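You operate a simulated robot arm through the tools that you are given. There is no shell and no other tool.

The job below is to be done with a simulated robot arm. You get a single attempt, and the scene is never put back.

Task
Vent the vacuum box and move its stub to the carousel's green cell.
Fine: vent knob to VENT, lock paddle up, lid open; brake at tight before you seat it.
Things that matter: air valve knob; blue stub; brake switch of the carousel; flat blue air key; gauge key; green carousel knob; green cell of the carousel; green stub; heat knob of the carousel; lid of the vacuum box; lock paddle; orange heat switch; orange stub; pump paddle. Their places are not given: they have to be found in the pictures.

It is judged by the outcome, as a careful person would: the job done as asked, and still so three seconds after it is handed in. It fails if anything else is knocked over, pushed out of place, dropped, spilled or broken. Lids that push on must go on centred and level and be pressed home; caps that screw on are set level and turned clockwise until they are tight.

Robot
A 7-joint arm with a two-finger gripper, fixed in place. Base frame: the origin is at the foot of the arm, x ahead of it, y to its left, z up; the work surface is at about z = 760. Units: mm, degrees, N and s.
With the tool pointing down near the work surface it reaches from about 340 to 720 mm from the base axis. Its first joint turns from -66.0 to 66.0 degrees. Payload 2.45 kg.
Tool frame: the origin (TCP) lies between the finger pads and is the grasp point; the fingertips stand 26 mm ahead of it; z points along the fingers, y is the line along which they close. Largest opening 96 mm; the body of the gripper starts 69 mm behind the TCP.
Orientation is told as [roll, pitch, yaw] about the base's x, y, z axes, in that order, counted from this pose: with the fingers straight down and closing along the base's y, the tool's x points along the base's -x, its y along +y and its z along -z.

Tools
- The arm moves only by the tool apply_moves. Its argument "deltas" is a list of rows, each a list of 7 numbers: the shift along the tool's x, y, z in units of 20 mm (1.0 is 20 mm), then the turn, a rotation vector about the tool's x, y, z in units of 4 degrees (1.0 is 4 degrees), then the opening in per cent of the stroke, from 0 (shut) to 100 (fully open). In form: [[tx, ty, tz, ax, ay, az, jaw], ...]. A call has 1 to 20 rows; each row shifts and turns the commanded pose from where the row before left it, along the tool's axes as they then stand. A call with a number of a shift or a turn outside -1 to 1 is refused whole. Each row takes 0.2 s and may step no farther than 50 mm and 8.6 degrees from the row before; otherwise, or with a gripper value out of range, the whole call is refused. Where a pose cannot be reached the arm comes as near as it can. A force on the tool above 40 N (or 10 N above the force at the start of the call, whichever is more), or a blocked arm, ends the call early, and 0.2 s more pass. Each finger halts on what it meets, pressing with about 39 N; the grip force reading is that of the motor and also rises with nothing between the fingers. The clock runs only during rows and for 0.2 s after the last one: add rows that do not move to give the fingers time. The reply holds the time, the measured pose of the TCP, the force on the tool along the base axes, the opening and the grip force, in the units named above and with some noise, with the torque about the TCP (base axes, N m) and any sound that the robot's microphone picked up.
- Cameras (640 x 400 px; columns grow to the right, rows downward): "scene" is fixed at [164.2, -404.8, 1404.2]; the picture's right is [0.73, -0.68, 0.00], its down [-0.51, -0.55, -0.66] and it looks along [0.45, 0.49, -0.75] (base axes); focal length 282 px, centre (320, 200). "wrist" rides on the gripper at [82, 3, -98] in the tool frame; the picture's right is [-0.04, 1.00, 0.00], its down [-0.73, -0.03, -0.68] and it looks along [-0.68, -0.03, 0.73] (tool axes); focal length 256 px, centre (320, 200).
- camera(camera): a new picture of that camera. The clock stands still meanwhile.
- point_at(camera, pixels): for up to 12 pixels [column, row] of the newest picture of that camera ("zoom" is the newest enlarged one), the place [x, y, z] in the base frame of the surface seen there, good to about 3 mm. The clock stands still meanwhile.
- inspect(camera, box): a new picture of the part [left, top, right, bottom] of that camera's present view, enlarged. The clock stands still meanwhile.
- hand_in(): hands the job in; it is judged then, once.

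Leave the gripper open and the arm clear of the work at the hand-in unless told otherwise.

The tools are called after "Call:" as name(argument=value, ...) on one line, values as JSON. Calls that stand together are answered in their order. apply_moves: Moves the arm, as the interface text tells. Its arguments: {"type":"object","properties":{"deltas":{"type":"array"}},"required":["deltas"]} The other tools are called the same way: camera (camera) takes a picture; point_at (camera, pixels) gives the place of the surface under pixels of a picture; inspect (camera, box) takes an enlarged picture of a part of a camera's view; hand_in () hands the job in.

At the start:

```text
t: 0.0
tcp_pos: [425.9, -86.2, 1049.3]
orientation: [0.0, 0.0, 0.0]
ft_force: [0.2, 0.3, 0.7]
wrist_torque: [0.0, 0.0, -0.01]
gripper_width: 95.9
grasp_force: 0.1
```

scene: 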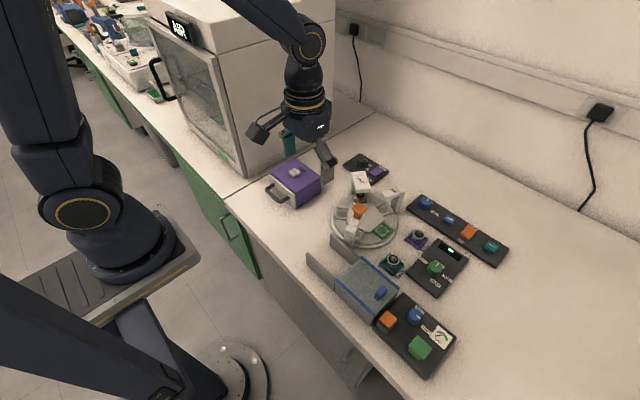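
wrist: 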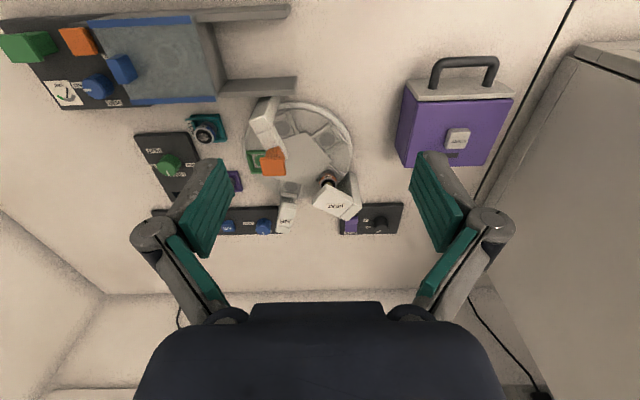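

I see a purple box, a round carousel, a grey-blue box with rails, and several control panels. I'll enlarge parts of the scene view to identify each one.

Call:
inspect(camera="scene", box=[300, 220, 480, 390])

Call:
inspect(camera="scene", box=[310, 140, 430, 260])

Call:
inspect(camera="scene", box=[390, 180, 520, 300])

Call:
inspect(camera="wrist", box=[0, 0, 320, 200])

Call:
inspect(camera="wrist", box=[220, 80, 420, 240])

Call:
inspect(camera="wrist", box=[380, 40, 540, 180])

```text
2.35 times, centred on (390, 305) of scene
```

zoom: 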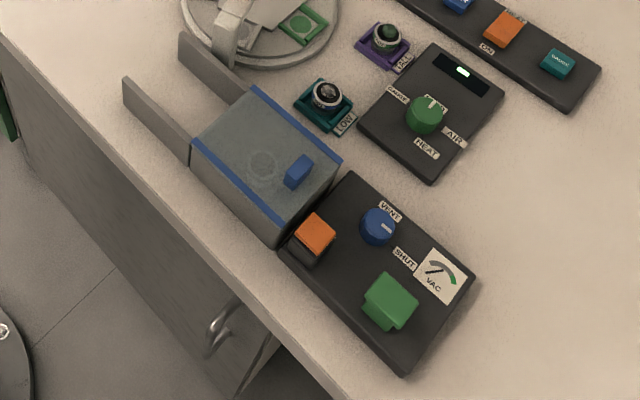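

```text
3.33 times, centred on (370, 200) of scene
```

zoom: 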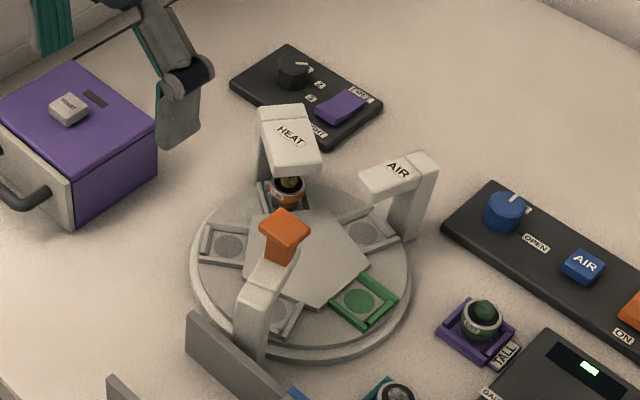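

```text
3.33 times, centred on (455, 240) of scene
```

zoom: 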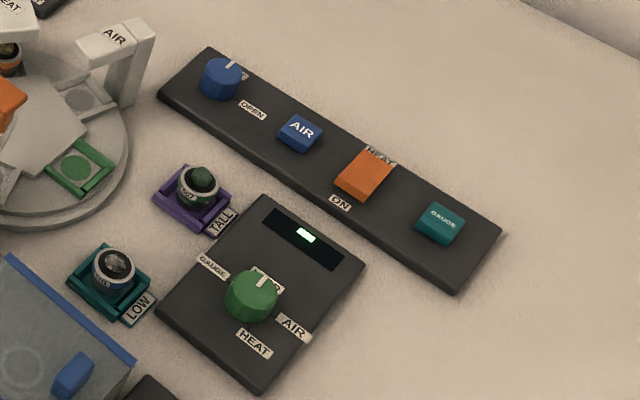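

```text
2.00 times, centred on (160, 100) of wrist
```

zoom: 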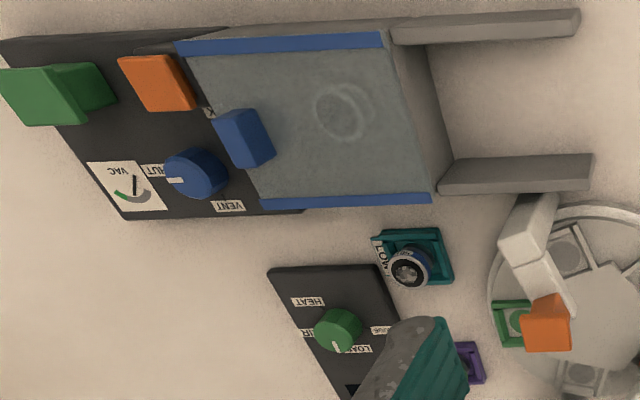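

```text
2.50 times, centred on (320, 160) of wrist
```

zoom: 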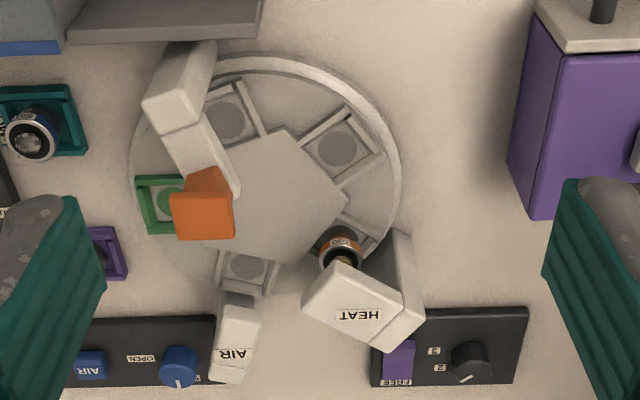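

```text
2.86 times, centred on (460, 110) of wrist
```

zoom: 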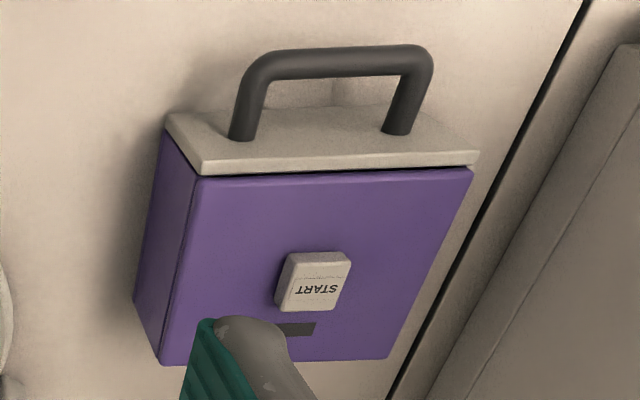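

The vacuum box looks like the grey box with the blue-edged lid. Its panel carries the orange and green paddles and the blue VENT/SHUT knob. I'll take 3D positions of its main features from the scene picture.

Call:
camera(camera="scene")

Call:
point_at(camera="scene", pixels=[[388, 319], [415, 314], [419, 347], [441, 336], [381, 292], [365, 282], [344, 272], [372, 258], [398, 285], [372, 317], [340, 246], [318, 262]])

Call:
point_at(camera="scene", pixels=[[383, 230], [360, 210], [352, 243], [361, 182], [391, 192], [362, 199], [375, 172], [358, 162], [418, 239], [392, 261], [435, 268], [451, 250]])

Call:
inspect(camera="scene", box=[360, 280, 460, 380])

Call:
inspect(camera="scene", box=[325, 190, 405, 250])

Call:
inspect(camera="scene", box=[340, 145, 400, 190])

```text
taken
```

scene: 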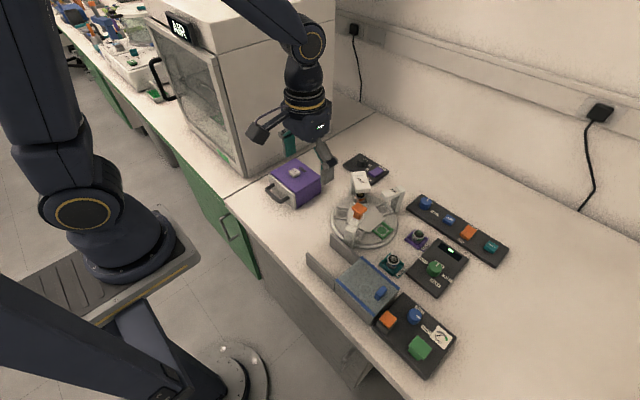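

```text
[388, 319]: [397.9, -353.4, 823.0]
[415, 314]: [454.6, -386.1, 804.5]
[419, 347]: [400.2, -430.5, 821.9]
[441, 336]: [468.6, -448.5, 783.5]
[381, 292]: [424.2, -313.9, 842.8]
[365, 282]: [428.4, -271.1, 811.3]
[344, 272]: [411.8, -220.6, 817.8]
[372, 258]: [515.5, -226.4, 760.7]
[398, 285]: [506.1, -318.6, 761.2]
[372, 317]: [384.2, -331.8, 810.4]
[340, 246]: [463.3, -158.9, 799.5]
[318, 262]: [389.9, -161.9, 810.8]
```

```text
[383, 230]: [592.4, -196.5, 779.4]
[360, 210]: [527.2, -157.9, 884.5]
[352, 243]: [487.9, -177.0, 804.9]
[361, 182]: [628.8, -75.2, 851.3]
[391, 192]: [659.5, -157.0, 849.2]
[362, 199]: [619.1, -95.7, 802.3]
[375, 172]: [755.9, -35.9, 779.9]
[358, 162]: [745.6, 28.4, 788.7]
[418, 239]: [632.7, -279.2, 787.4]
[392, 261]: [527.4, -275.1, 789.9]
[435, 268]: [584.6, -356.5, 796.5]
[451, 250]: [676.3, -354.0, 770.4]
```

```text
4.00 times, centred on (410, 330) of scene
```

zoom: 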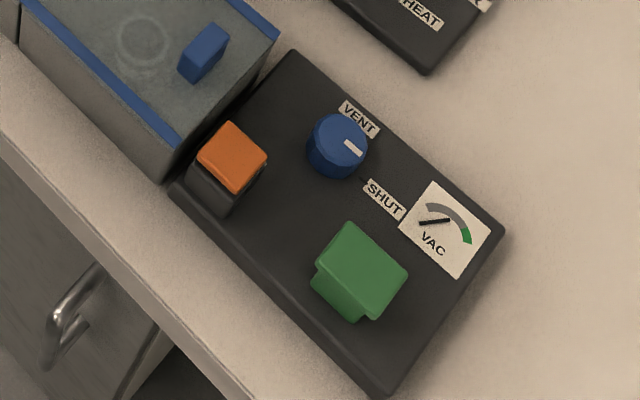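

```text
6.67 times, centred on (365, 220) of scene
```

zoom: 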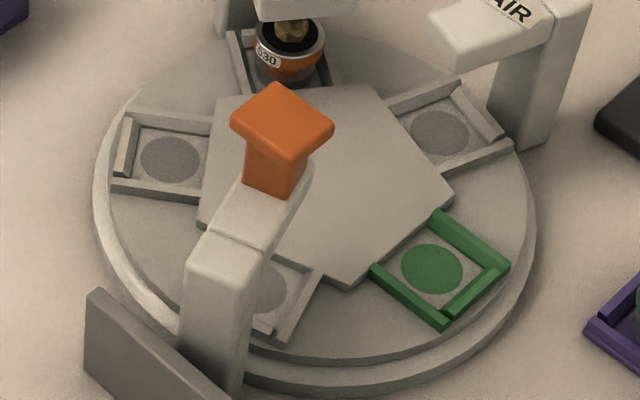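

```text
8.89 times, centred on (370, 168) of scene
```

zoom: 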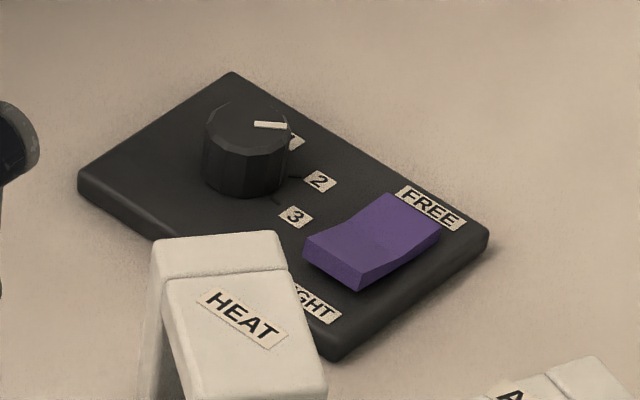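

The carousel's arches read HEAT and AIR, and the arm with the orange top appears to be the gauge. The green cell sits at an open station. The purple rocker is the brake, marked FREE/TIGHT. Next I'll raise the wrist camera over the vacuum panel for a closer look, staying well above everything.

Call:
apply_moves(deltas=[[0.36, -0.928, 0.25, 0, 0, 0, 100], [0.36, -0.928, 0.25, 0, 0, 0, 100], [0.36, -0.928, 0.25, 0, 0, 0, 100], [0.36, -0.928, 0.25, 0, 0, 0, 100], [0.36, -0.928, 0.25, 0, 0, 0, 100], [0.36, -0.928, 0.25, 0, 0, 0, 100], [0.36, -0.928, 0.25, 0, 0, 0, 100], [0.36, -0.928, 0.25, 0, 0, 0, 100], [0.36, -0.928, 0.25, 0, 0, 0, 100], [0.36, -0.928, 0.25, 0, 0, 0, 100], [0.36, -0.928, 0.25, 0, 0, 0, 100], [0.36, -0.928, 0.25, 0, 0, 0, 100], [0.36, -0.928, 0.25, 0, 0, 0, 100], [0.36, -0.928, 0.25, 0, 0, 0, 100], [0.36, -0.928, 0.25, 0, 0, 0, 100], [0.36, -0.928, 0.25, 0, 0, 0, 100]])

Call:
camera(camera="wrist")

Call:
camera(camera="scene")

```text
t: 3.4
tcp_pos: [311.7, -385.6, 969.5]
orientation: [-0.1, 0.0, 0.1]
ft_force: [0.1, -0.1, -0.3]
wrist_torque: [0.04, -0.02, -0.02]
gripper_width: 96.1
grasp_force: 0.1
```

```text
taken
```

wrist: 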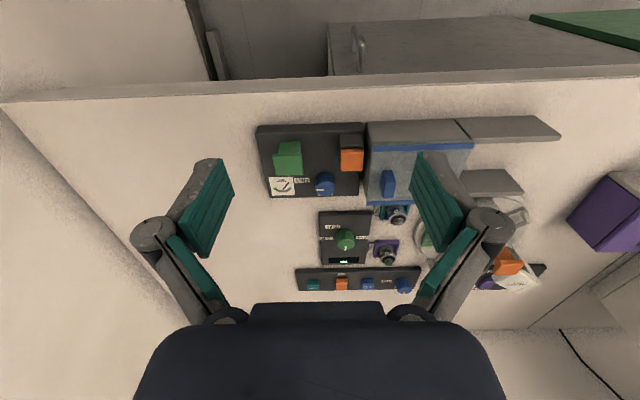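

```text
taken
```

scene: 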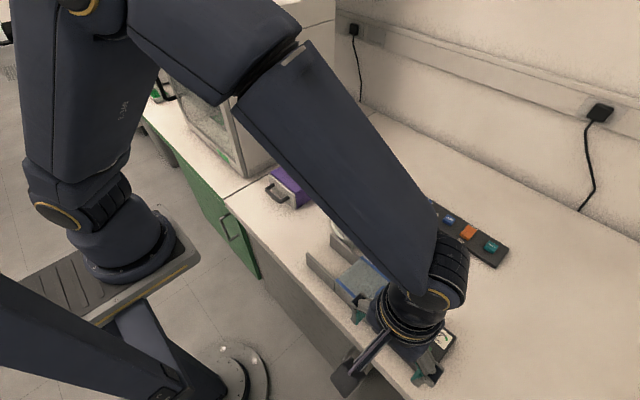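

The wrist view shows the panel at about (255-365, 120-198). I'll enlarge it.

Call:
inspect(camera="wrist", box=[245, 110, 405, 210])

Call:
point_at(camera="wrist", pixels=[[288, 160], [352, 160], [352, 141], [326, 183], [388, 183], [282, 187], [260, 128], [360, 195], [295, 145], [370, 150]])

```text
4.00 times, centred on (325, 160) of wrist
```

zoom: 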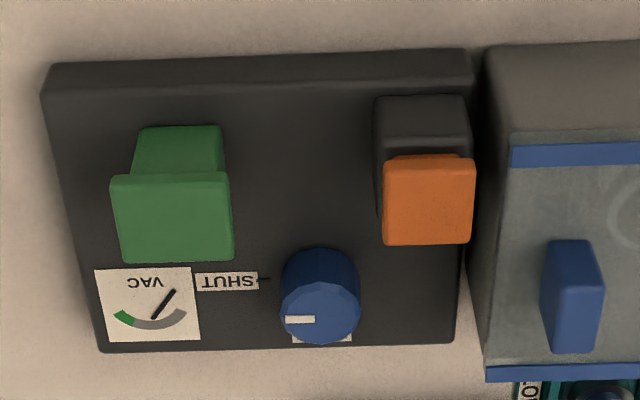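

```text
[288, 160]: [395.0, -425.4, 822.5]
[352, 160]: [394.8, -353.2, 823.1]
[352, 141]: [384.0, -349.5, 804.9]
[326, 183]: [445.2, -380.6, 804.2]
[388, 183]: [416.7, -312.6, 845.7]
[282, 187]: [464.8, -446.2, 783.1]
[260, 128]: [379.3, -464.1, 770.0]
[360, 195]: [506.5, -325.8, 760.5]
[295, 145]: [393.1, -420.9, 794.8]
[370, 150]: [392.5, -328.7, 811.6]
```

I can read SHUT and VAC here; the VENT label is hidden behind the blue knob. The orange paddle is next to the box and the green one is farther right. I need a lower, closer look at how the paddles are built, so I'll descend in the free space in front of the panel and tilt the camera up a little.

Call:
apply_moves(deltas=[[-0.18, -0.04, 0.8, 0, 0, 0, 100], [-0.18, -0.04, 0.8, 0, 0, 0, 100], [-0.18, -0.04, 0.8, 0, 0, 0, 100], [-0.18, -0.04, 0.8, 0, 0, 0, 100], [0, 0, 0, 0, -0.85, 0, 100], [0, 0, 0, 0, -0.85, 0, 100], [0, 0, 0, 0, -0.85, 0, 100], [0, 0, 0, 0, -0.85, 0, 100], [0, 0, 0, 0, -0.85, 0, 100]])

Call:
camera(camera="wrist")

```text
t: 5.4
tcp_pos: [326.2, -387.9, 903.2]
orientation: [-0.1, -17.2, 0.0]
ft_force: [0.7, -0.1, 0.2]
wrist_torque: [0.01, -0.01, 0.0]
gripper_width: 96.0
grasp_force: 0.0
```

```text
taken
```

wrist: 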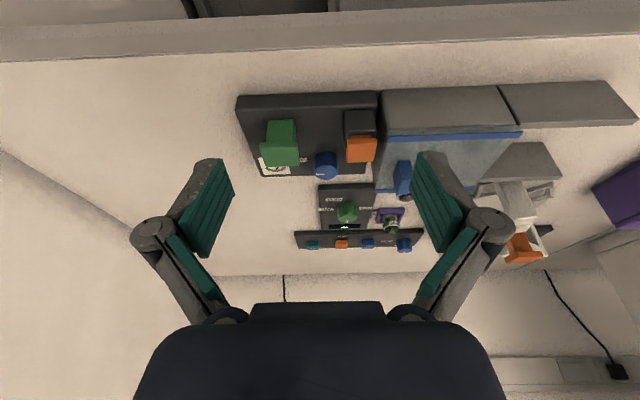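

I'll enlarge the paddles in this lower view.

Call:
inspect(camera="wrist", box=[230, 85, 400, 191])

Call:
inspect(camera="wrist", box=[330, 95, 410, 165])

Call:
inspect(camera="wrist", box=[250, 100, 330, 180])

Call:
inspect(camera="wrist", box=[300, 175, 440, 260])

```text
3.76 times, centred on (315, 138) of wrist
```

zoom: 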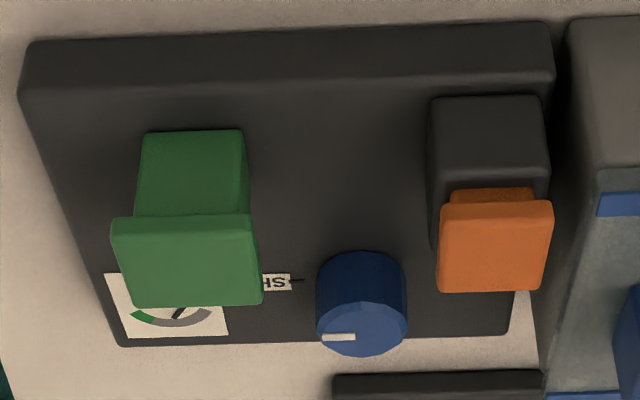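

```text
5.71 times, centred on (370, 130) of wrist
```

zoom: 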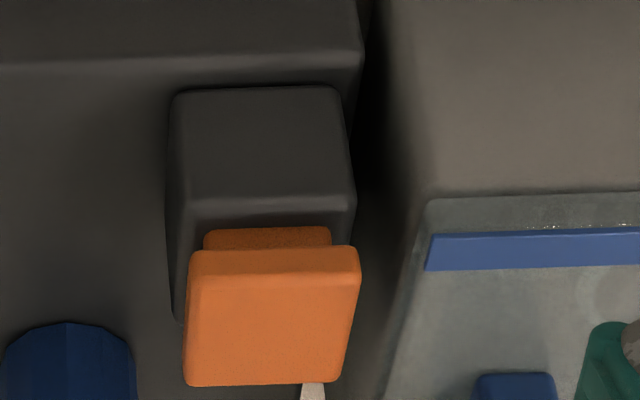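

```text
5.00 times, centred on (290, 140) of wrist
```

zoom: 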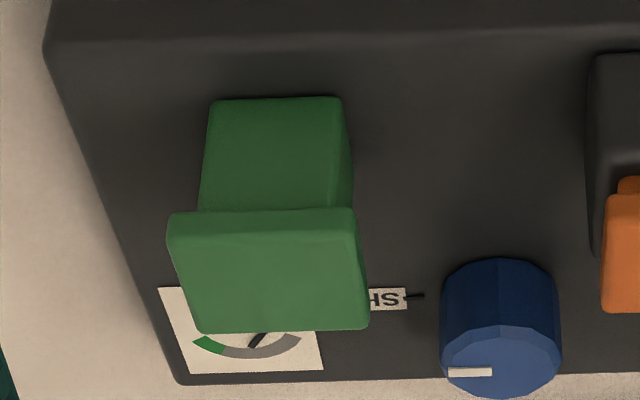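

```text
4.57 times, centred on (370, 218) of wrist
```

zoom: 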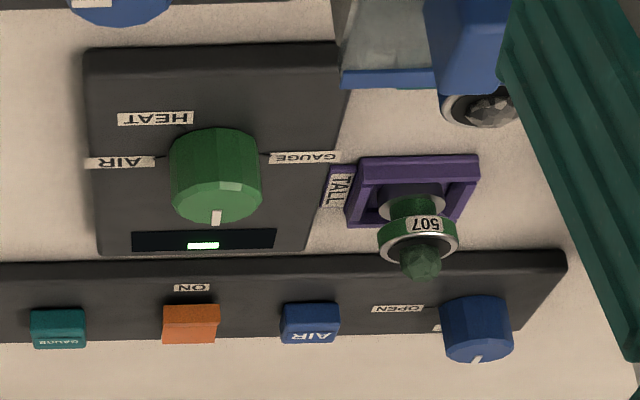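

The orange lock paddle is a cap on a short stem sitting in a dark housing. The green pump paddle is a cap on a block. I'll measure the edges of both paddles, the knob and the lid tab.

Call:
inspect(camera="wrist", box=[330, 95, 430, 195])

Call:
point_at(camera="zoom", pixels=[[110, 75], [200, 75], [110, 130], [190, 130], [120, 165], [180, 165], [108, 180], [200, 180], [105, 260], [185, 260], [150, 220], [150, 100]])

Call:
inspect(camera="wrist", box=[230, 95, 350, 185])

Call:
point_at(camera="zoom", pixels=[[180, 130], [280, 130], [165, 220], [300, 220], [180, 260], [310, 260], [200, 350], [310, 350], [460, 380], [555, 380], [510, 350], [510, 390]])

```text
4.00 times, centred on (380, 145) of wrist
```

zoom: 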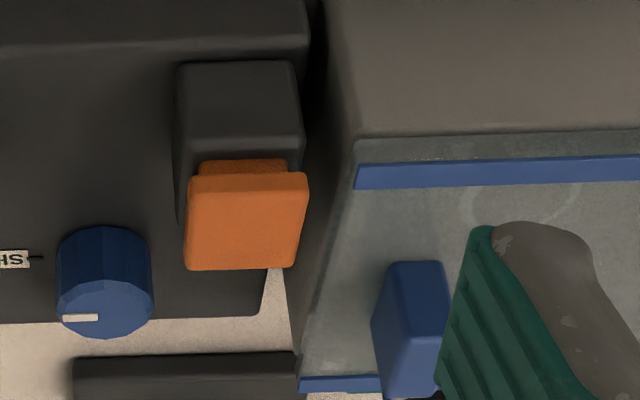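

```text
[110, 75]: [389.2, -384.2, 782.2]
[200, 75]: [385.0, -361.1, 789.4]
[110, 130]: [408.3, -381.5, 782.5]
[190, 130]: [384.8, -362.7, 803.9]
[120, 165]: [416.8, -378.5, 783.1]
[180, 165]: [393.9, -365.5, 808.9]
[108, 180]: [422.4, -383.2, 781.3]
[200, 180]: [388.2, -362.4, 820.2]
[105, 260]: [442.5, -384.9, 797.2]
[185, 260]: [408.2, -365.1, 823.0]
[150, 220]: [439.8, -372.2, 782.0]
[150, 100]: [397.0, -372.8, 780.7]
```

```text
4.44 times, centred on (290, 140) of wrist
```

zoom: 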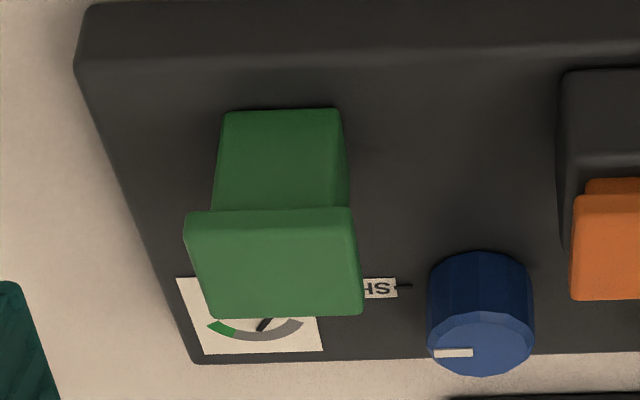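

```text
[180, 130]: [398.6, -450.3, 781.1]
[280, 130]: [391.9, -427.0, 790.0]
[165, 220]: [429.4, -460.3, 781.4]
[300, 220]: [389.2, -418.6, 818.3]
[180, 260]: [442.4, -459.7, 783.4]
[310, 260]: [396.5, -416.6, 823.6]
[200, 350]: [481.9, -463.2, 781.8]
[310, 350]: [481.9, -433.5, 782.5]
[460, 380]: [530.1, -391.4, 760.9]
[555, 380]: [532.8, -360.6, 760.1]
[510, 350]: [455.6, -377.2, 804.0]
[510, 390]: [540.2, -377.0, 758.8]
```

The panel top is at z≈782 and both paddle caps top out at about 823. The blue knob is at about (447, -381), top z≈804. Its white pointer faces -y, which is SHUT. VENT is on the +x side, so it needs a 90° anticlockwise turn seen from above. I'll level the tool, move over the knob at a safe height and yaw to -90°.

Call:
apply_moves(deltas=[[0, 0, 0, 0, 0.86, 0, 70], [0, 0, 0, 0, 0.86, 0, 70], [0, 0, 0, 0, 0.86, 0, 70], [0, 0, 0, 0, 0.86, 0, 70], [0, 0, 0, 0, 0.86, 0, 70], [-0.86, 0.05, 0, 0, 0, 0, 70], [-0.86, 0.05, 0, 0, 0, 0, 70], [-0.86, 0.05, 0, 0, 0, 0, 70], [-0.86, 0.05, 0, 0, 0, 0, 70], [-0.86, 0.05, 0, 0, 0, 0, 70], [-0.86, 0.05, 0, 0, 0, 0, 70], [-0.86, 0.05, 0, 0, 0, 0, 70], [0, 0, 0, 0, 0, 0.978, 70], [0, 0, 0, 0, 0, 0.978, 70], [0, 0, 0, 0, 0, 0.978, 70], [0, 0, 0, 0, 0, 0.978, 70], [0, 0, 0, 0, 0, 0.978, 70], [0, 0, 0, 0, 0, 0.978, 70], [0, 0, 0, 0, 0, 0.978, 70], [0, 0, 0, 0, 0, 0.978, 70]])

Call:
apply_moves(deltas=[[0, 0, 0, 0, 0, 0.978, 70], [0, 0, 0, 0, 0, 0.978, 70], [0, 0, 0, 0, 0, 0.978, 70], [0, 0, 0, 0, 0, 0.978, 70], [0, 0, 0, 0, 0, 0.978, 70], [0, 0, 0, 0, 0, 0.978, 70], [0, 0, 0, 0, 0, 0.978, 70], [0, 0, 0, 0, 0, 0.978, 70], [0, 0, 0, 0, 0, 0.978, 70], [0, 0, 0, 0, 0, 0.978, 70], [0, 0, 0, 0, 0, 0.978, 70], [0, 0, 0, 0, 0, 0.978, 70], [0, 0, 0, 0, 0, 0.978, 70], [0, 0, 0, 0, 0, 0.978, 70], [0, 0, 0, 0, 0, 0.978, 70]])

Call:
camera(camera="wrist")

```text
t: 9.6
tcp_pos: [447.1, -380.3, 904.8]
orientation: [-0.1, 0.2, -31.3]
ft_force: [0.9, 0.3, -0.6]
wrist_torque: [-0.02, 0.02, 0.02]
gripper_width: 67.2
grasp_force: 0.1
```

```text
t: 12.8
tcp_pos: [446.8, -380.6, 905.8]
orientation: [-0.3, 0.0, -90.0]
ft_force: [-0.3, 0.1, 0.2]
wrist_torque: [0.02, 0.02, 0.0]
gripper_width: 67.0
grasp_force: 0.2
```

```text
taken
```

wrist: 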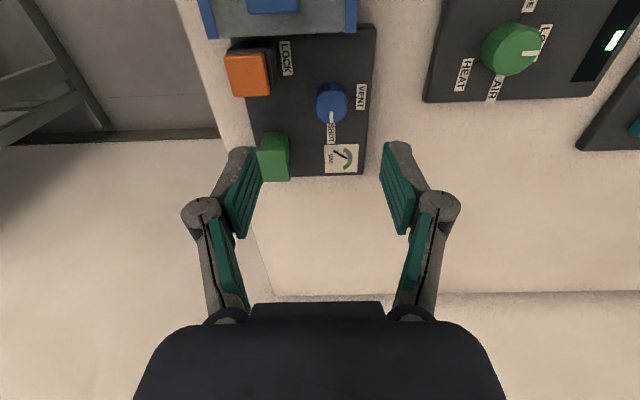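

The LOCK label is beside the orange paddle, VENT is right of the knob, and the pointer is at SHUT. I'll enlarge this for accurate geometry.

Call:
inspect(camera="wrist", box=[200, 0, 400, 190])

Call:
point_at(camera="wrist", pixels=[[332, 97], [320, 103], [346, 103], [332, 106], [331, 118], [230, 57], [265, 57], [236, 93], [265, 92], [262, 140], [286, 140], [276, 6]])

```text
2.11 times, centred on (300, 95) of wrist
```

zoom: 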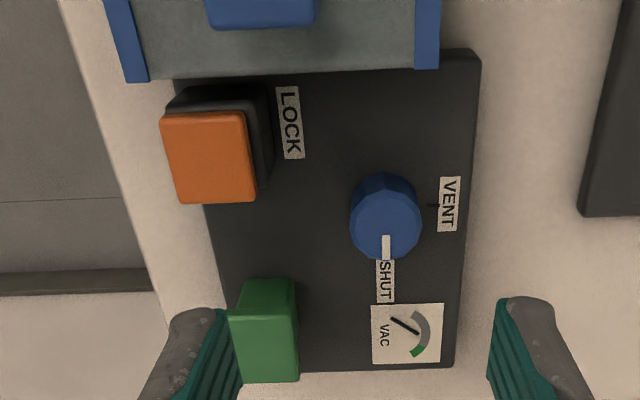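

```text
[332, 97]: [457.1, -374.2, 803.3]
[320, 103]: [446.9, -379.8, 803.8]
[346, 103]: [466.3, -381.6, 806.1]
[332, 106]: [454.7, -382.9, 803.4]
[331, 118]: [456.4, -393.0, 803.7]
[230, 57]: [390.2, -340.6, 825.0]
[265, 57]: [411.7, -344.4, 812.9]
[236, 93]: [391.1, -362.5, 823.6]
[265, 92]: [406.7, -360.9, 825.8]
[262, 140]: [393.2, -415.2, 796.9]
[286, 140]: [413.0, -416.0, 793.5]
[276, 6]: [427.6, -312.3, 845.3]
```

The knob centre works out to about (455.5, -383) with a diameter of about 27 mm. I'll shift over it, narrow the jaw to about 45 mm and go down so the tips stop about 3 mm above the panel.

Call:
apply_moves(deltas=[[-0.12, 0.435, 0, 0, 0, 0, 47], [0, 0, 0, 0, 0, 0, 47], [0, 0, 0.94, 0, 0, 0, 47], [0, 0, 0.94, 0, 0, 0, 47], [0, 0, 0.94, 0, 0, 0, 47], [0, 0, 0.94, 0, 0, 0, 47], [0, 0, 0.94, 0, 0, 0, 47]])

Call:
camera(camera="wrist")

```text
t: 14.4
tcp_pos: [454.5, -382.7, 810.1]
orientation: [-0.1, 0.1, -90.0]
ft_force: [-0.1, 0.2, 0.0]
wrist_torque: [0.0, -0.01, 0.04]
gripper_width: 45.1
grasp_force: 0.1
```

```text
taken
```

wrist: 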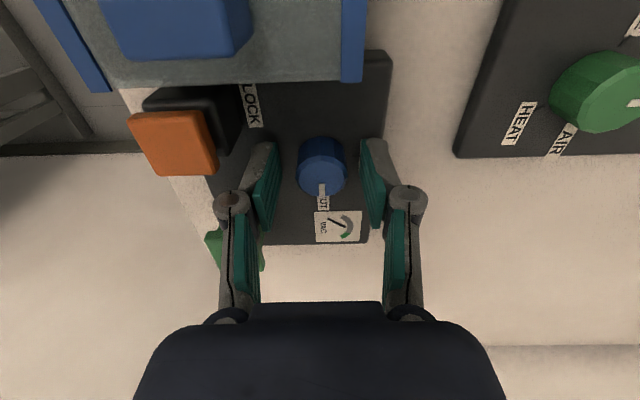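

The fingers are either side of the knob with no contact. I'll close on it.

Call:
apply_moves(deltas=[[0, 0, 0, 0, 0, 0, 20], [0, 0, 0, 0, 0, 0, 20], [0, 0, 0, 0, 0, 0, 20]])

```text
t: 15.2
tcp_pos: [454.9, -383.4, 810.5]
orientation: [-0.1, 0.0, -89.8]
ft_force: [5.4, -2.7, -5.7]
wrist_torque: [-0.16, -0.19, -0.02]
gripper_width: 27.5
grasp_force: 45.1
```

It's gripped at 27.5 mm. Now I'll turn it anticlockwise as seen from above (negative about tool z), starting with part of the turn.

Call:
apply_moves(deltas=[[0, 0, 0, 0, 0, -1, 20], [0, 0, 0, 0, 0, -1, 20], [0, 0, 0, 0, 0, -1, 20], [0, 0, 0, 0, 0, -1, 20], [0, 0, 0, 0, 0, -1, 20], [0, 0, 0, 0, 0, -1, 20]])

Call:
inspect(camera="wrist", box=[240, 110, 400, 260])

```text
t: 16.6
tcp_pos: [454.4, -383.1, 810.4]
orientation: [-0.4, 0.1, -66.0]
ft_force: [-4.9, 6.6, 10.9]
wrist_torque: [-0.68, -0.13, -0.02]
gripper_width: 27.6
grasp_force: 45.4
```

```text
2.67 times, centred on (320, 185) of wrist
```

zoom: 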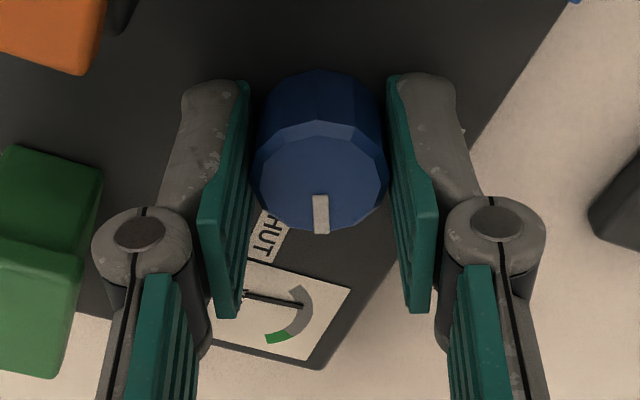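

The knob turns with the fingers. I'll do the remaining 66°.

Call:
apply_moves(deltas=[[0, 0, 0, 0, 0, -1, 20], [0, 0, 0, 0, 0, -1, 20], [0, 0, 0, 0, 0, -1, 20], [0, 0, 0, 0, 0, -1, 20], [0, 0, 0, 0, 0, -1, 20], [0, 0, 0, 0, 0, -1, 20], [0, 0, 0, 0, 0, -1, 20], [0, 0, 0, 0, 0, -1, 20], [0, 0, 0, 0, 0, -1, 20], [0, 0, 0, 0, 0, -1, 20], [0, 0, 0, 0, 0, -1, 20], [0, 0, 0, 0, 0, -1, 20], [0, 0, 0, 0, 0, -1, 20], [0, 0, 0, 0, 0, -1, 20], [0, 0, 0, 0, 0, -1, 20], [0, 0, 0, 0, 0, -1, 20], [0, 0, 0, 0, 0, -0.5, 20]])

Call:
inspect(camera="wrist", box=[240, 110, 400, 260])

```text
t: 20.2
tcp_pos: [454.7, -383.2, 810.2]
orientation: [-0.1, 0.3, 0.1]
ft_force: [-9.7, -19.9, -7.9]
wrist_torque: [-0.54, -0.71, -0.03]
gripper_width: 27.3
grasp_force: 44.9
```

```text
2.67 times, centred on (320, 185) of wrist
```

zoom: 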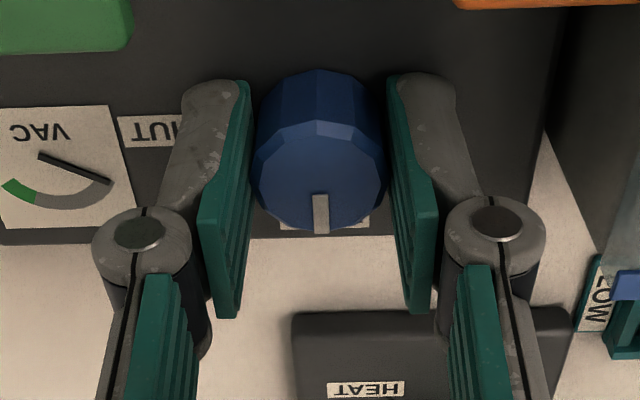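

The pointer is now at VENT and the gauge needle has swung to the far end from green, so the box is vented. I'll release and lift straight up.

Call:
apply_moves(deltas=[[0, 0, 0, 0, 0, 0, 50], [0, 0, 0, 0, 0, 0, 50], [0, 0, 0, 0, 0, 0, 50], [0, 0, -0.9, 0, 0, 0, 50], [0, 0, -0.9, 0, 0, 0, 50], [0, 0, -0.9, 0, 0, 0, 50], [0, 0, -0.9, 0, 0, 0, 50], [0, 0, -0.9, 0, 0, 0, 50]])

Call:
camera(camera="wrist")

Call:
camera(camera="scene")

```text
t: 22.0
tcp_pos: [455.4, -382.4, 901.6]
orientation: [0.0, 0.1, 0.1]
ft_force: [-0.1, -0.2, -0.5]
wrist_torque: [0.01, 0.02, 0.0]
gripper_width: 48.0
grasp_force: 0.0
```

```text
taken
```

wrist: 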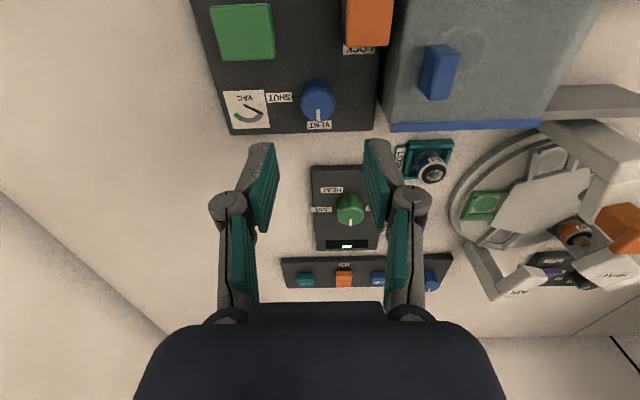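

```text
taken
```

scene: 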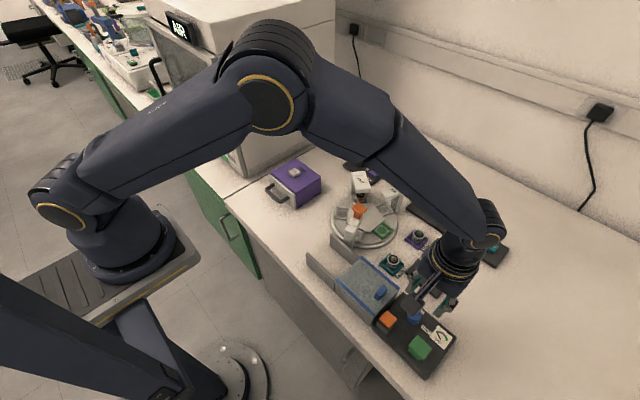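

The knob reads VENT and the needle stays at the far end. Now the lock paddle. To see whether its cap is up or down I need a low side view from the front (-x side), so I'll retreat over the caps, tilt and look.

Call:
apply_moves(deltas=[[0.9, 0.1, 0, 0, 0, 0, 100], [0.9, 0.1, 0, 0, 0, 0, 100], [0.9, 0.1, 0, 0, 0, 0, 100], [0.9, 0.1, 0, 0, 0, 0, 100], [0.9, 0.1, 0, 0, 0, 0, 100], [0.9, 0.1, 0, 0, 0, 0, 100], [0.9, 0.1, 0, 0, 0, 0, 100], [0, 0, 0, 0, -0.97, 0, 100], [0, 0, 0, 0, -0.97, 0, 100], [0, 0, 0, 0, -0.97, 0, 100], [0, 0, 0, 0, -0.97, 0, 100], [0, 0, 0, 0, -0.97, 0, 100], [0, 0, 0, 0, -0.97, 0, 100], [0, 0, 0, 0, -0.97, 0, 100], [0, 0, 0, 0, -0.97, 0, 100], [0, 0, 0, 0, -0.97, 0, 100], [0.4, 0, 0.57, 0, 0, 0, 100], [0.4, 0, 0.57, 0, 0, 0, 100], [0.4, 0, 0.57, 0, 0, 0, 100]])

Call:
camera(camera="wrist")

```text
t: 26.0
tcp_pos: [329.6, -370.2, 858.3]
orientation: [-0.1, -34.8, 0.1]
ft_force: [-0.7, -1.3, 0.1]
wrist_torque: [0.0, 0.0, -0.02]
gripper_width: 96.1
grasp_force: 0.1
```

```text
taken
```

wrist: 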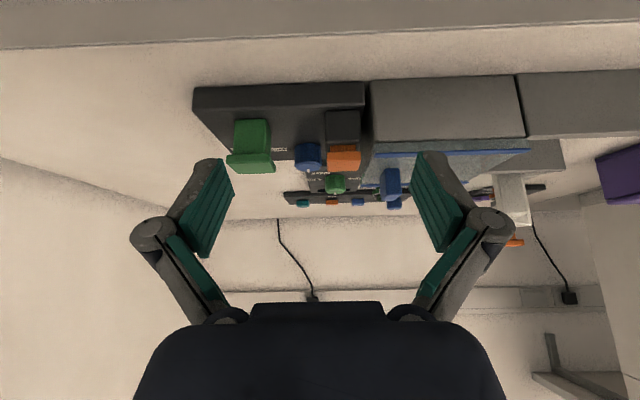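

I'll enlarge both paddles in this low view and measure them.

Call:
inspect(camera="wrist", box=[310, 80, 410, 200])

Call:
inspect(camera="wrist", box=[200, 80, 380, 190])

Call:
point_at(camera="wrist", pixels=[[343, 120], [343, 136], [343, 143], [343, 147], [343, 155], [343, 165], [252, 130], [252, 153], [252, 170], [330, 160], [359, 160], [450, 110]])

```text
3.33 times, centred on (360, 140) of wrist
```

zoom: 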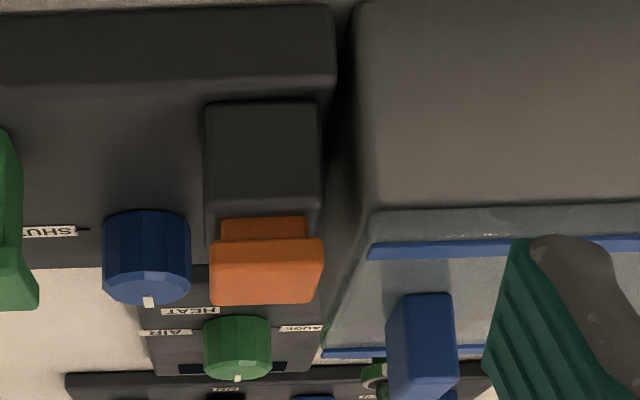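

```text
3.56 times, centred on (290, 135) of wrist
```

zoom: 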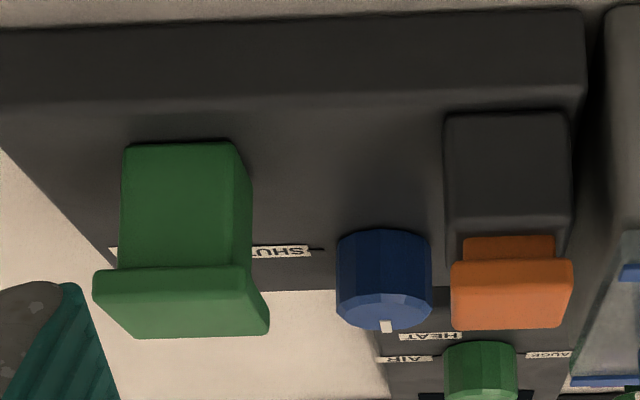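

```text
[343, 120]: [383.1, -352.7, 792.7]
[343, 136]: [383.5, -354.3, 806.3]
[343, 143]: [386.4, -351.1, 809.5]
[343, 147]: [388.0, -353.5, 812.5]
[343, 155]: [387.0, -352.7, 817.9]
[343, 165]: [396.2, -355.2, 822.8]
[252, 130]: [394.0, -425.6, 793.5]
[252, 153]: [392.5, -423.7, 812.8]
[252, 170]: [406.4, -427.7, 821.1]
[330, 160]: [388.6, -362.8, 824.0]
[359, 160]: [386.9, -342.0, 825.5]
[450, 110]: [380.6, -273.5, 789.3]
```

The orange cap (top z≈823, underside ≈814) sits on a narrower stem coming out of a housing whose top is at about 808, so it pulls straight up. Its centre is about (400, -353). I'll grip it along x, since the box wall is too close on the +y side. First I rise, level out, move over it and yaw to -90.

Call:
apply_moves(deltas=[[-0.4, 0, -0.57, 0, 0, 0, 100], [-0.4, 0, -0.57, 0, 0, 0, 100], [-0.4, 0, -0.57, 0, 0, 0, 100], [0, 0, 0, 0, 0.97, 0, 70], [0, 0, 0, 0, 0.97, 0, 70], [0, 0, 0, 0, 0.97, 0, 70], [0, 0, 0, 0, 0.97, 0, 70], [0, 0, 0, 0, 0.97, 0, 70], [0, 0, 0, 0, 0.97, 0, 70], [0, 0, 0, 0, 0.97, 0, 70], [0, 0, 0, 0, 0.97, 0, 70], [0, 0, 0, 0, 0.97, 0, 70], [-0.88, 0.22, 0, 0, 0, 0, 60], [-0.88, 0.22, 0, 0, 0, 0, 60], [-0.88, 0.22, 0, 0, 0, 0, 60], [-0.88, 0.22, 0, 0, 0, 0, 60]])

Call:
apply_moves(deltas=[[0, 0, 0, 0, 0, 0.978, 60], [0, 0, 0, 0, 0, 0.978, 60], [0, 0, 0, 0, 0, 0.978, 60], [0, 0, 0, 0, 0, 0.978, 60], [0, 0, 0, 0, 0, 0.978, 60], [0, 0, 0, 0, 0, 0.978, 60], [0, 0, 0, 0, 0, 0.978, 60], [0, 0, 0, 0, 0, 0.978, 60], [0, 0, 0, 0, 0, 0.978, 60], [0, 0, 0, 0, 0, 0.978, 60], [0, 0, 0, 0, 0, 0.978, 60], [0, 0, 0, 0, 0, 0.978, 60], [0, 0, 0, 0, 0, 0.978, 60], [0, 0, 0, 0, 0, 0.978, 60], [0, 0, 0, 0, 0, 0.978, 60], [0, 0, 0, 0, 0, 0.978, 60], [0, 0, 0, 0, 0, 0.978, 60], [0, 0, 0, 0, 0, 0.978, 60], [0, 0, 0, 0, 0, 0.978, 60], [0, 0, 0, 0, 0, 0.978, 60]])

Call:
apply_moves(deltas=[[0, 0, 0, 0, 0, 0.978, 55], [0, 0, 0, 0, 0, 0.978, 55], [0, 0, 0, 0, 0, 0.978, 55]])

Call:
camera(camera="wrist")

```text
t: 29.4
tcp_pos: [400.7, -350.7, 900.7]
orientation: [0.0, 0.1, 0.1]
ft_force: [0.1, -0.4, 0.7]
wrist_torque: [0.01, 0.01, -0.03]
gripper_width: 57.7
grasp_force: 0.1
```

```text
t: 33.6
tcp_pos: [398.7, -350.7, 899.7]
orientation: [-0.2, 0.1, -78.3]
ft_force: [-0.5, -0.6, -0.5]
wrist_torque: [-0.01, 0.01, 0.01]
gripper_width: 57.6
grasp_force: 0.0
```

```text
t: 34.4
tcp_pos: [399.7, -350.0, 901.5]
orientation: [-0.2, 0.0, -89.9]
ft_force: [-0.1, 0.5, -0.7]
wrist_torque: [-0.01, -0.03, -0.02]
gripper_width: 52.4
grasp_force: 0.0
```

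```text
taken
```

wrist: 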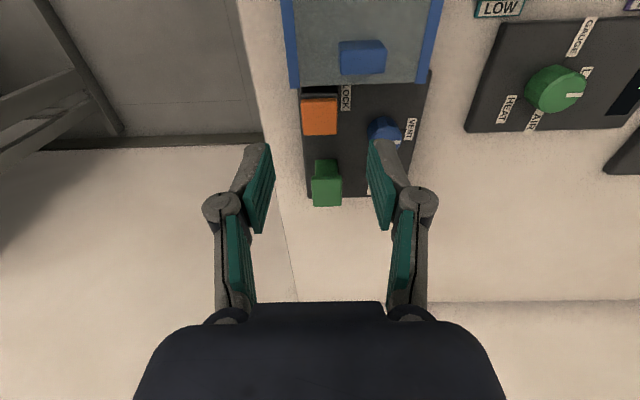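

The cap's centre is near column 320, as wanted. I'll measure its edges once more before going down.

Call:
inspect(camera="wrist", box=[280, 60, 400, 160])

Call:
point_at(camera="wrist", pixels=[[304, 118], [335, 118], [319, 105], [319, 130], [319, 118], [319, 92]])

```text
4.00 times, centred on (340, 110) of wrist
```

zoom: 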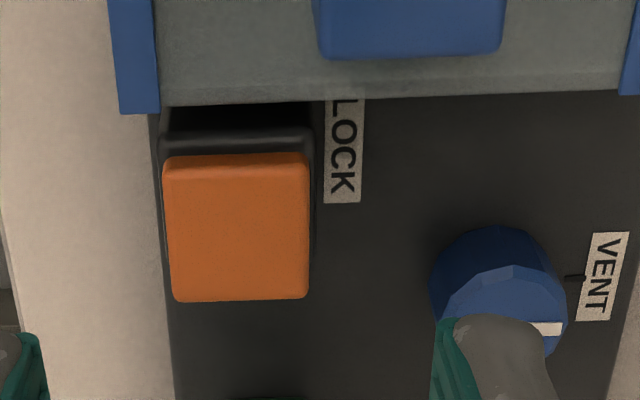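

```text
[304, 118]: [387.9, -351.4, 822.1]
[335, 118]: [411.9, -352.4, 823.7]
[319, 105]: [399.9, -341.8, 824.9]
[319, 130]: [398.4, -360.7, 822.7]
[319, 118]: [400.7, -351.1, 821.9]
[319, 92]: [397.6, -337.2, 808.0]
```

The cap spans x≈386-413 and y≈-338 to -364. I'll descend so the fingertips stop at z≈811, just below the cap's underside and above the housing top, then close.

Call:
apply_moves(deltas=[[-0.05, 0, 0.81, 0, 0, 0, 50], [0, 0, 0.81, 0, 0, 0, 50], [0, 0, 0.81, 0, 0, 0, 50], [0, 0, 0.78, 0, 0, 0, 50]])

Call:
inspect(camera="wrist", box=[220, 60, 420, 260])

```text
t: 35.4
tcp_pos: [400.6, -351.5, 835.9]
orientation: [-0.3, 0.0, -89.9]
ft_force: [-0.8, 0.0, 0.4]
wrist_torque: [0.01, -0.03, 0.01]
gripper_width: 48.2
grasp_force: 0.0
```

```text
2.00 times, centred on (320, 160) of wrist
```

zoom: 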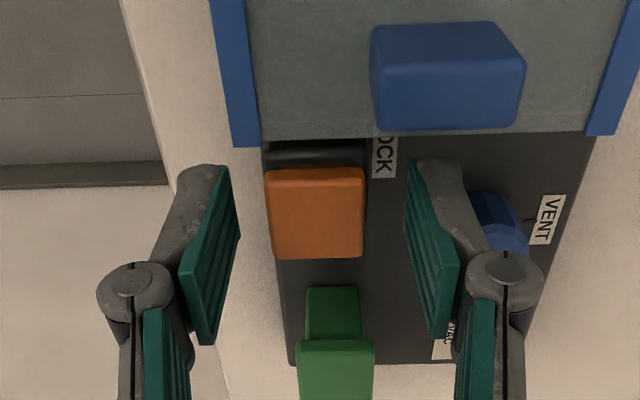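

The fingers straddle the cap. I'll close, then check the grip.

Call:
apply_moves(deltas=[[0, 0, 0, 0, 0, 0, 18], [0, 0, 0, 0, 0, 0, 18], [0, 0, 0, 0, 0, 0, 18]])

```text
t: 36.2
tcp_pos: [399.2, -352.5, 835.7]
orientation: [-0.2, 0.1, -89.9]
ft_force: [-5.8, 0.0, 2.5]
wrist_torque: [0.11, 0.18, -0.06]
gripper_width: 28.3
grasp_force: 44.7
```

The cap is gripped at 28 mm. I'll lift in small steps and watch the force.

Call:
apply_moves(deltas=[[0, 0, -0.2, 0, 0, 0, 18], [0, 0, -0.2, 0, 0, 0, 18], [0, 0, -0.2, 0, 0, 0, 18]])

Call:
inspect(camera="wrist", box=[220, 60, 420, 260])

```text
t: 36.6
tcp_pos: [400.0, -351.8, 835.0]
orientation: [-0.3, -0.3, -89.9]
ft_force: [4.4, -4.9, -11.3]
wrist_torque: [-0.15, -0.18, -0.03]
gripper_width: 28.1
grasp_force: 45.0
stopped in row 2: the force on the tool passed its limit at 53 N (the readings are from after the stop); the commanded pose is now the measured one
```

```text
2.00 times, centred on (320, 160) of wrist
```

zoom: 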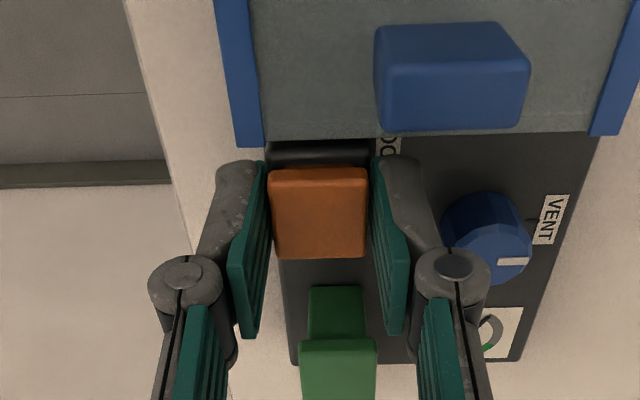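

The lift stopped at 53 N and the cap didn't move. Before trying anything else I'll look at the gauge and paddle from the scene camera, in case it's still held by vacuum or is already up.

Call:
inspect(camera="scene", box=[340, 250, 470, 390])

Call:
inspect(camera="wrist", box=[270, 100, 410, 260])

```text
2.86 times, centred on (405, 320) of scene
```

zoom: 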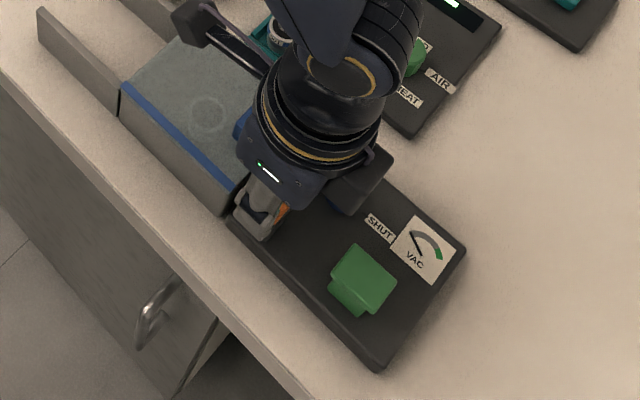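

```text
2.50 times, centred on (340, 180) of wrist
```

zoom: 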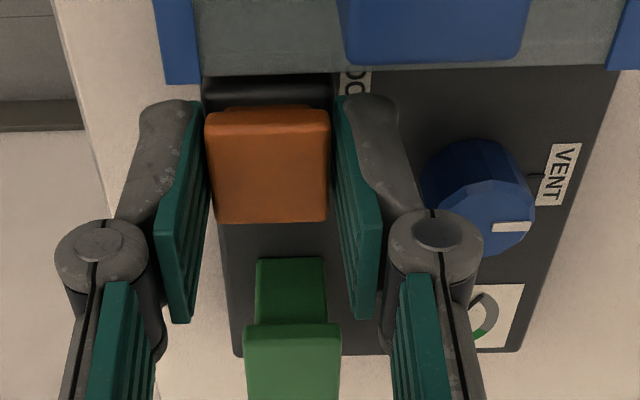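

The needle is now at the vented end of the scale, so vacuum isn't holding it. With the cap still gripped I'll feel for play downward in about 1 mm steps, watching force and height.

Call:
apply_moves(deltas=[[0, 0, 0.05, 0, 0, 0, 18], [0, 0, 0.05, 0, 0, 0, 18]])

```text
t: 37.2
tcp_pos: [399.7, -352.3, 835.9]
orientation: [-0.1, -0.1, -89.9]
ft_force: [3.6, -2.3, 7.2]
wrist_torque: [0.06, 0.08, -0.05]
gripper_width: 27.8
grasp_force: 45.2
```

There's almost no motion and the force went from -11 to +7 N. I'll push slightly further down to tell a stop from stiffness.

Call:
apply_moves(deltas=[[0, 0, 0.05, 0, 0, 0, 18], [0, 0, 0.05, 0, 0, 0, 18], [0, 0, 0, 0, 0, 0, 18]])

```text
t: 37.8
tcp_pos: [399.8, -352.1, 836.2]
orientation: [-0.2, 0.1, -89.9]
ft_force: [-3.9, 3.2, 7.0]
wrist_torque: [-0.09, 0.14, 0.05]
gripper_width: 27.8
grasp_force: 44.5
stopped in row 2: the force on the tool passed its limit at 45 N (the readings are from after the stop); the commanded pose is now the measured one
```

It's rigid up and down, so it isn't a plain vertical slide. I'll test small sideways motions: 2 mm along -y, then back.

Call:
apply_moves(deltas=[[-0.05, 0, 0, 0, 0, 0, 18], [-0.05, 0, 0, 0, 0, 0, 18]])

Call:
apply_moves(deltas=[[0.05, 0, 0, 0, 0, 0, 18], [0.05, 0, 0, 0, 0, 0, 18], [0.05, 0, 0, 0, 0, 0, 18], [0.05, 0, 0, 0, 0, 0, 18]])

Call:
apply_moves(deltas=[[-0.05, 0, 0, 0, 0, 0, 18], [-0.05, 0, 0, 0, 0, 0, 18]])

```text
t: 38.4
tcp_pos: [399.0, -352.4, 836.5]
orientation: [-0.2, 0.2, -89.9]
ft_force: [-3.8, 17.5, 14.1]
wrist_torque: [-0.28, 0.24, -0.32]
gripper_width: 27.8
grasp_force: 45.1
```

```text
t: 39.4
tcp_pos: [399.1, -352.4, 835.6]
orientation: [-0.2, -0.3, -90.0]
ft_force: [-3.0, -0.1, 16.2]
wrist_torque: [0.73, 0.17, 0.08]
gripper_width: 28.1
grasp_force: 45.1
```

```text
t: 40.0
tcp_pos: [399.0, -352.4, 835.0]
orientation: [-0.3, -0.1, -89.8]
ft_force: [-4.7, 6.7, 25.2]
wrist_torque: [-0.72, 0.15, -0.16]
gripper_width: 28.3
grasp_force: 45.4
```

It's stiff sideways as well. I'll let go, rise a little and study the paddle more closely from other angles.

Call:
apply_moves(deltas=[[0, 0, 0, 0, 0, 0, 50], [0, 0, 0, 0, 0, 0, 50], [0, 0, 0, 0, 0, 0, 50], [0, 0, -0.8, 0, 0, 0, 60], [0, 0, -0.8, 0, 0, 0, 60], [-0.8, 0, -0.5, 0, 0, 0, 100], [-0.8, 0, 0, 0, 0, 0, 100], [-0.8, 0, 0, 0, 0, 0, 100], [-0.8, 0, 0, 0, 0, 0, 100], [-0.8, 0, 0, 0, 0, 0, 100]])

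Call:
camera(camera="wrist")

Call:
inspect(camera="scene", box=[360, 280, 440, 350])

```text
t: 42.2
tcp_pos: [398.3, -433.5, 878.1]
orientation: [-0.2, -0.1, -90.0]
ft_force: [-0.3, -0.4, -0.4]
wrist_torque: [0.03, 0.0, 0.01]
gripper_width: 96.0
grasp_force: 0.1
```

```text
taken
```

wrist: 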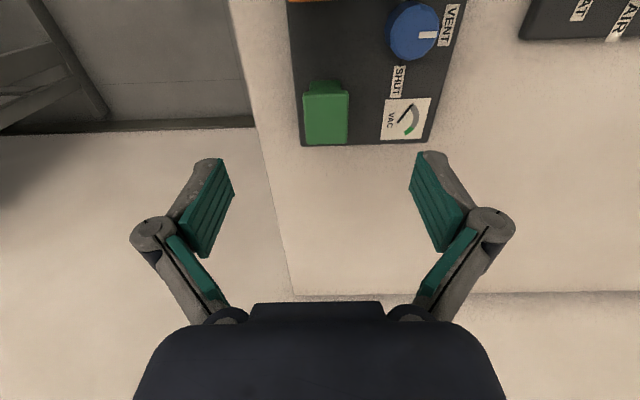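

```text
5.71 times, centred on (400, 315) of scene
```

zoom: 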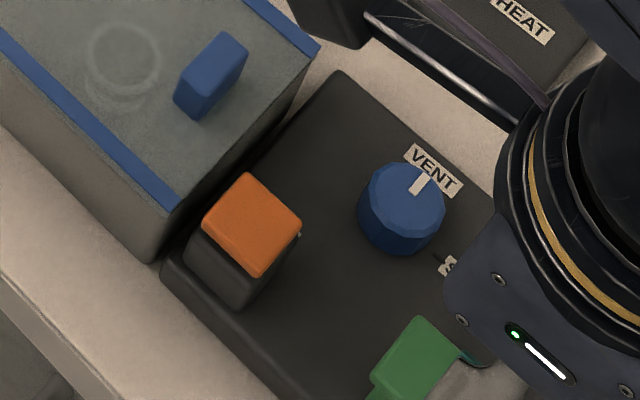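

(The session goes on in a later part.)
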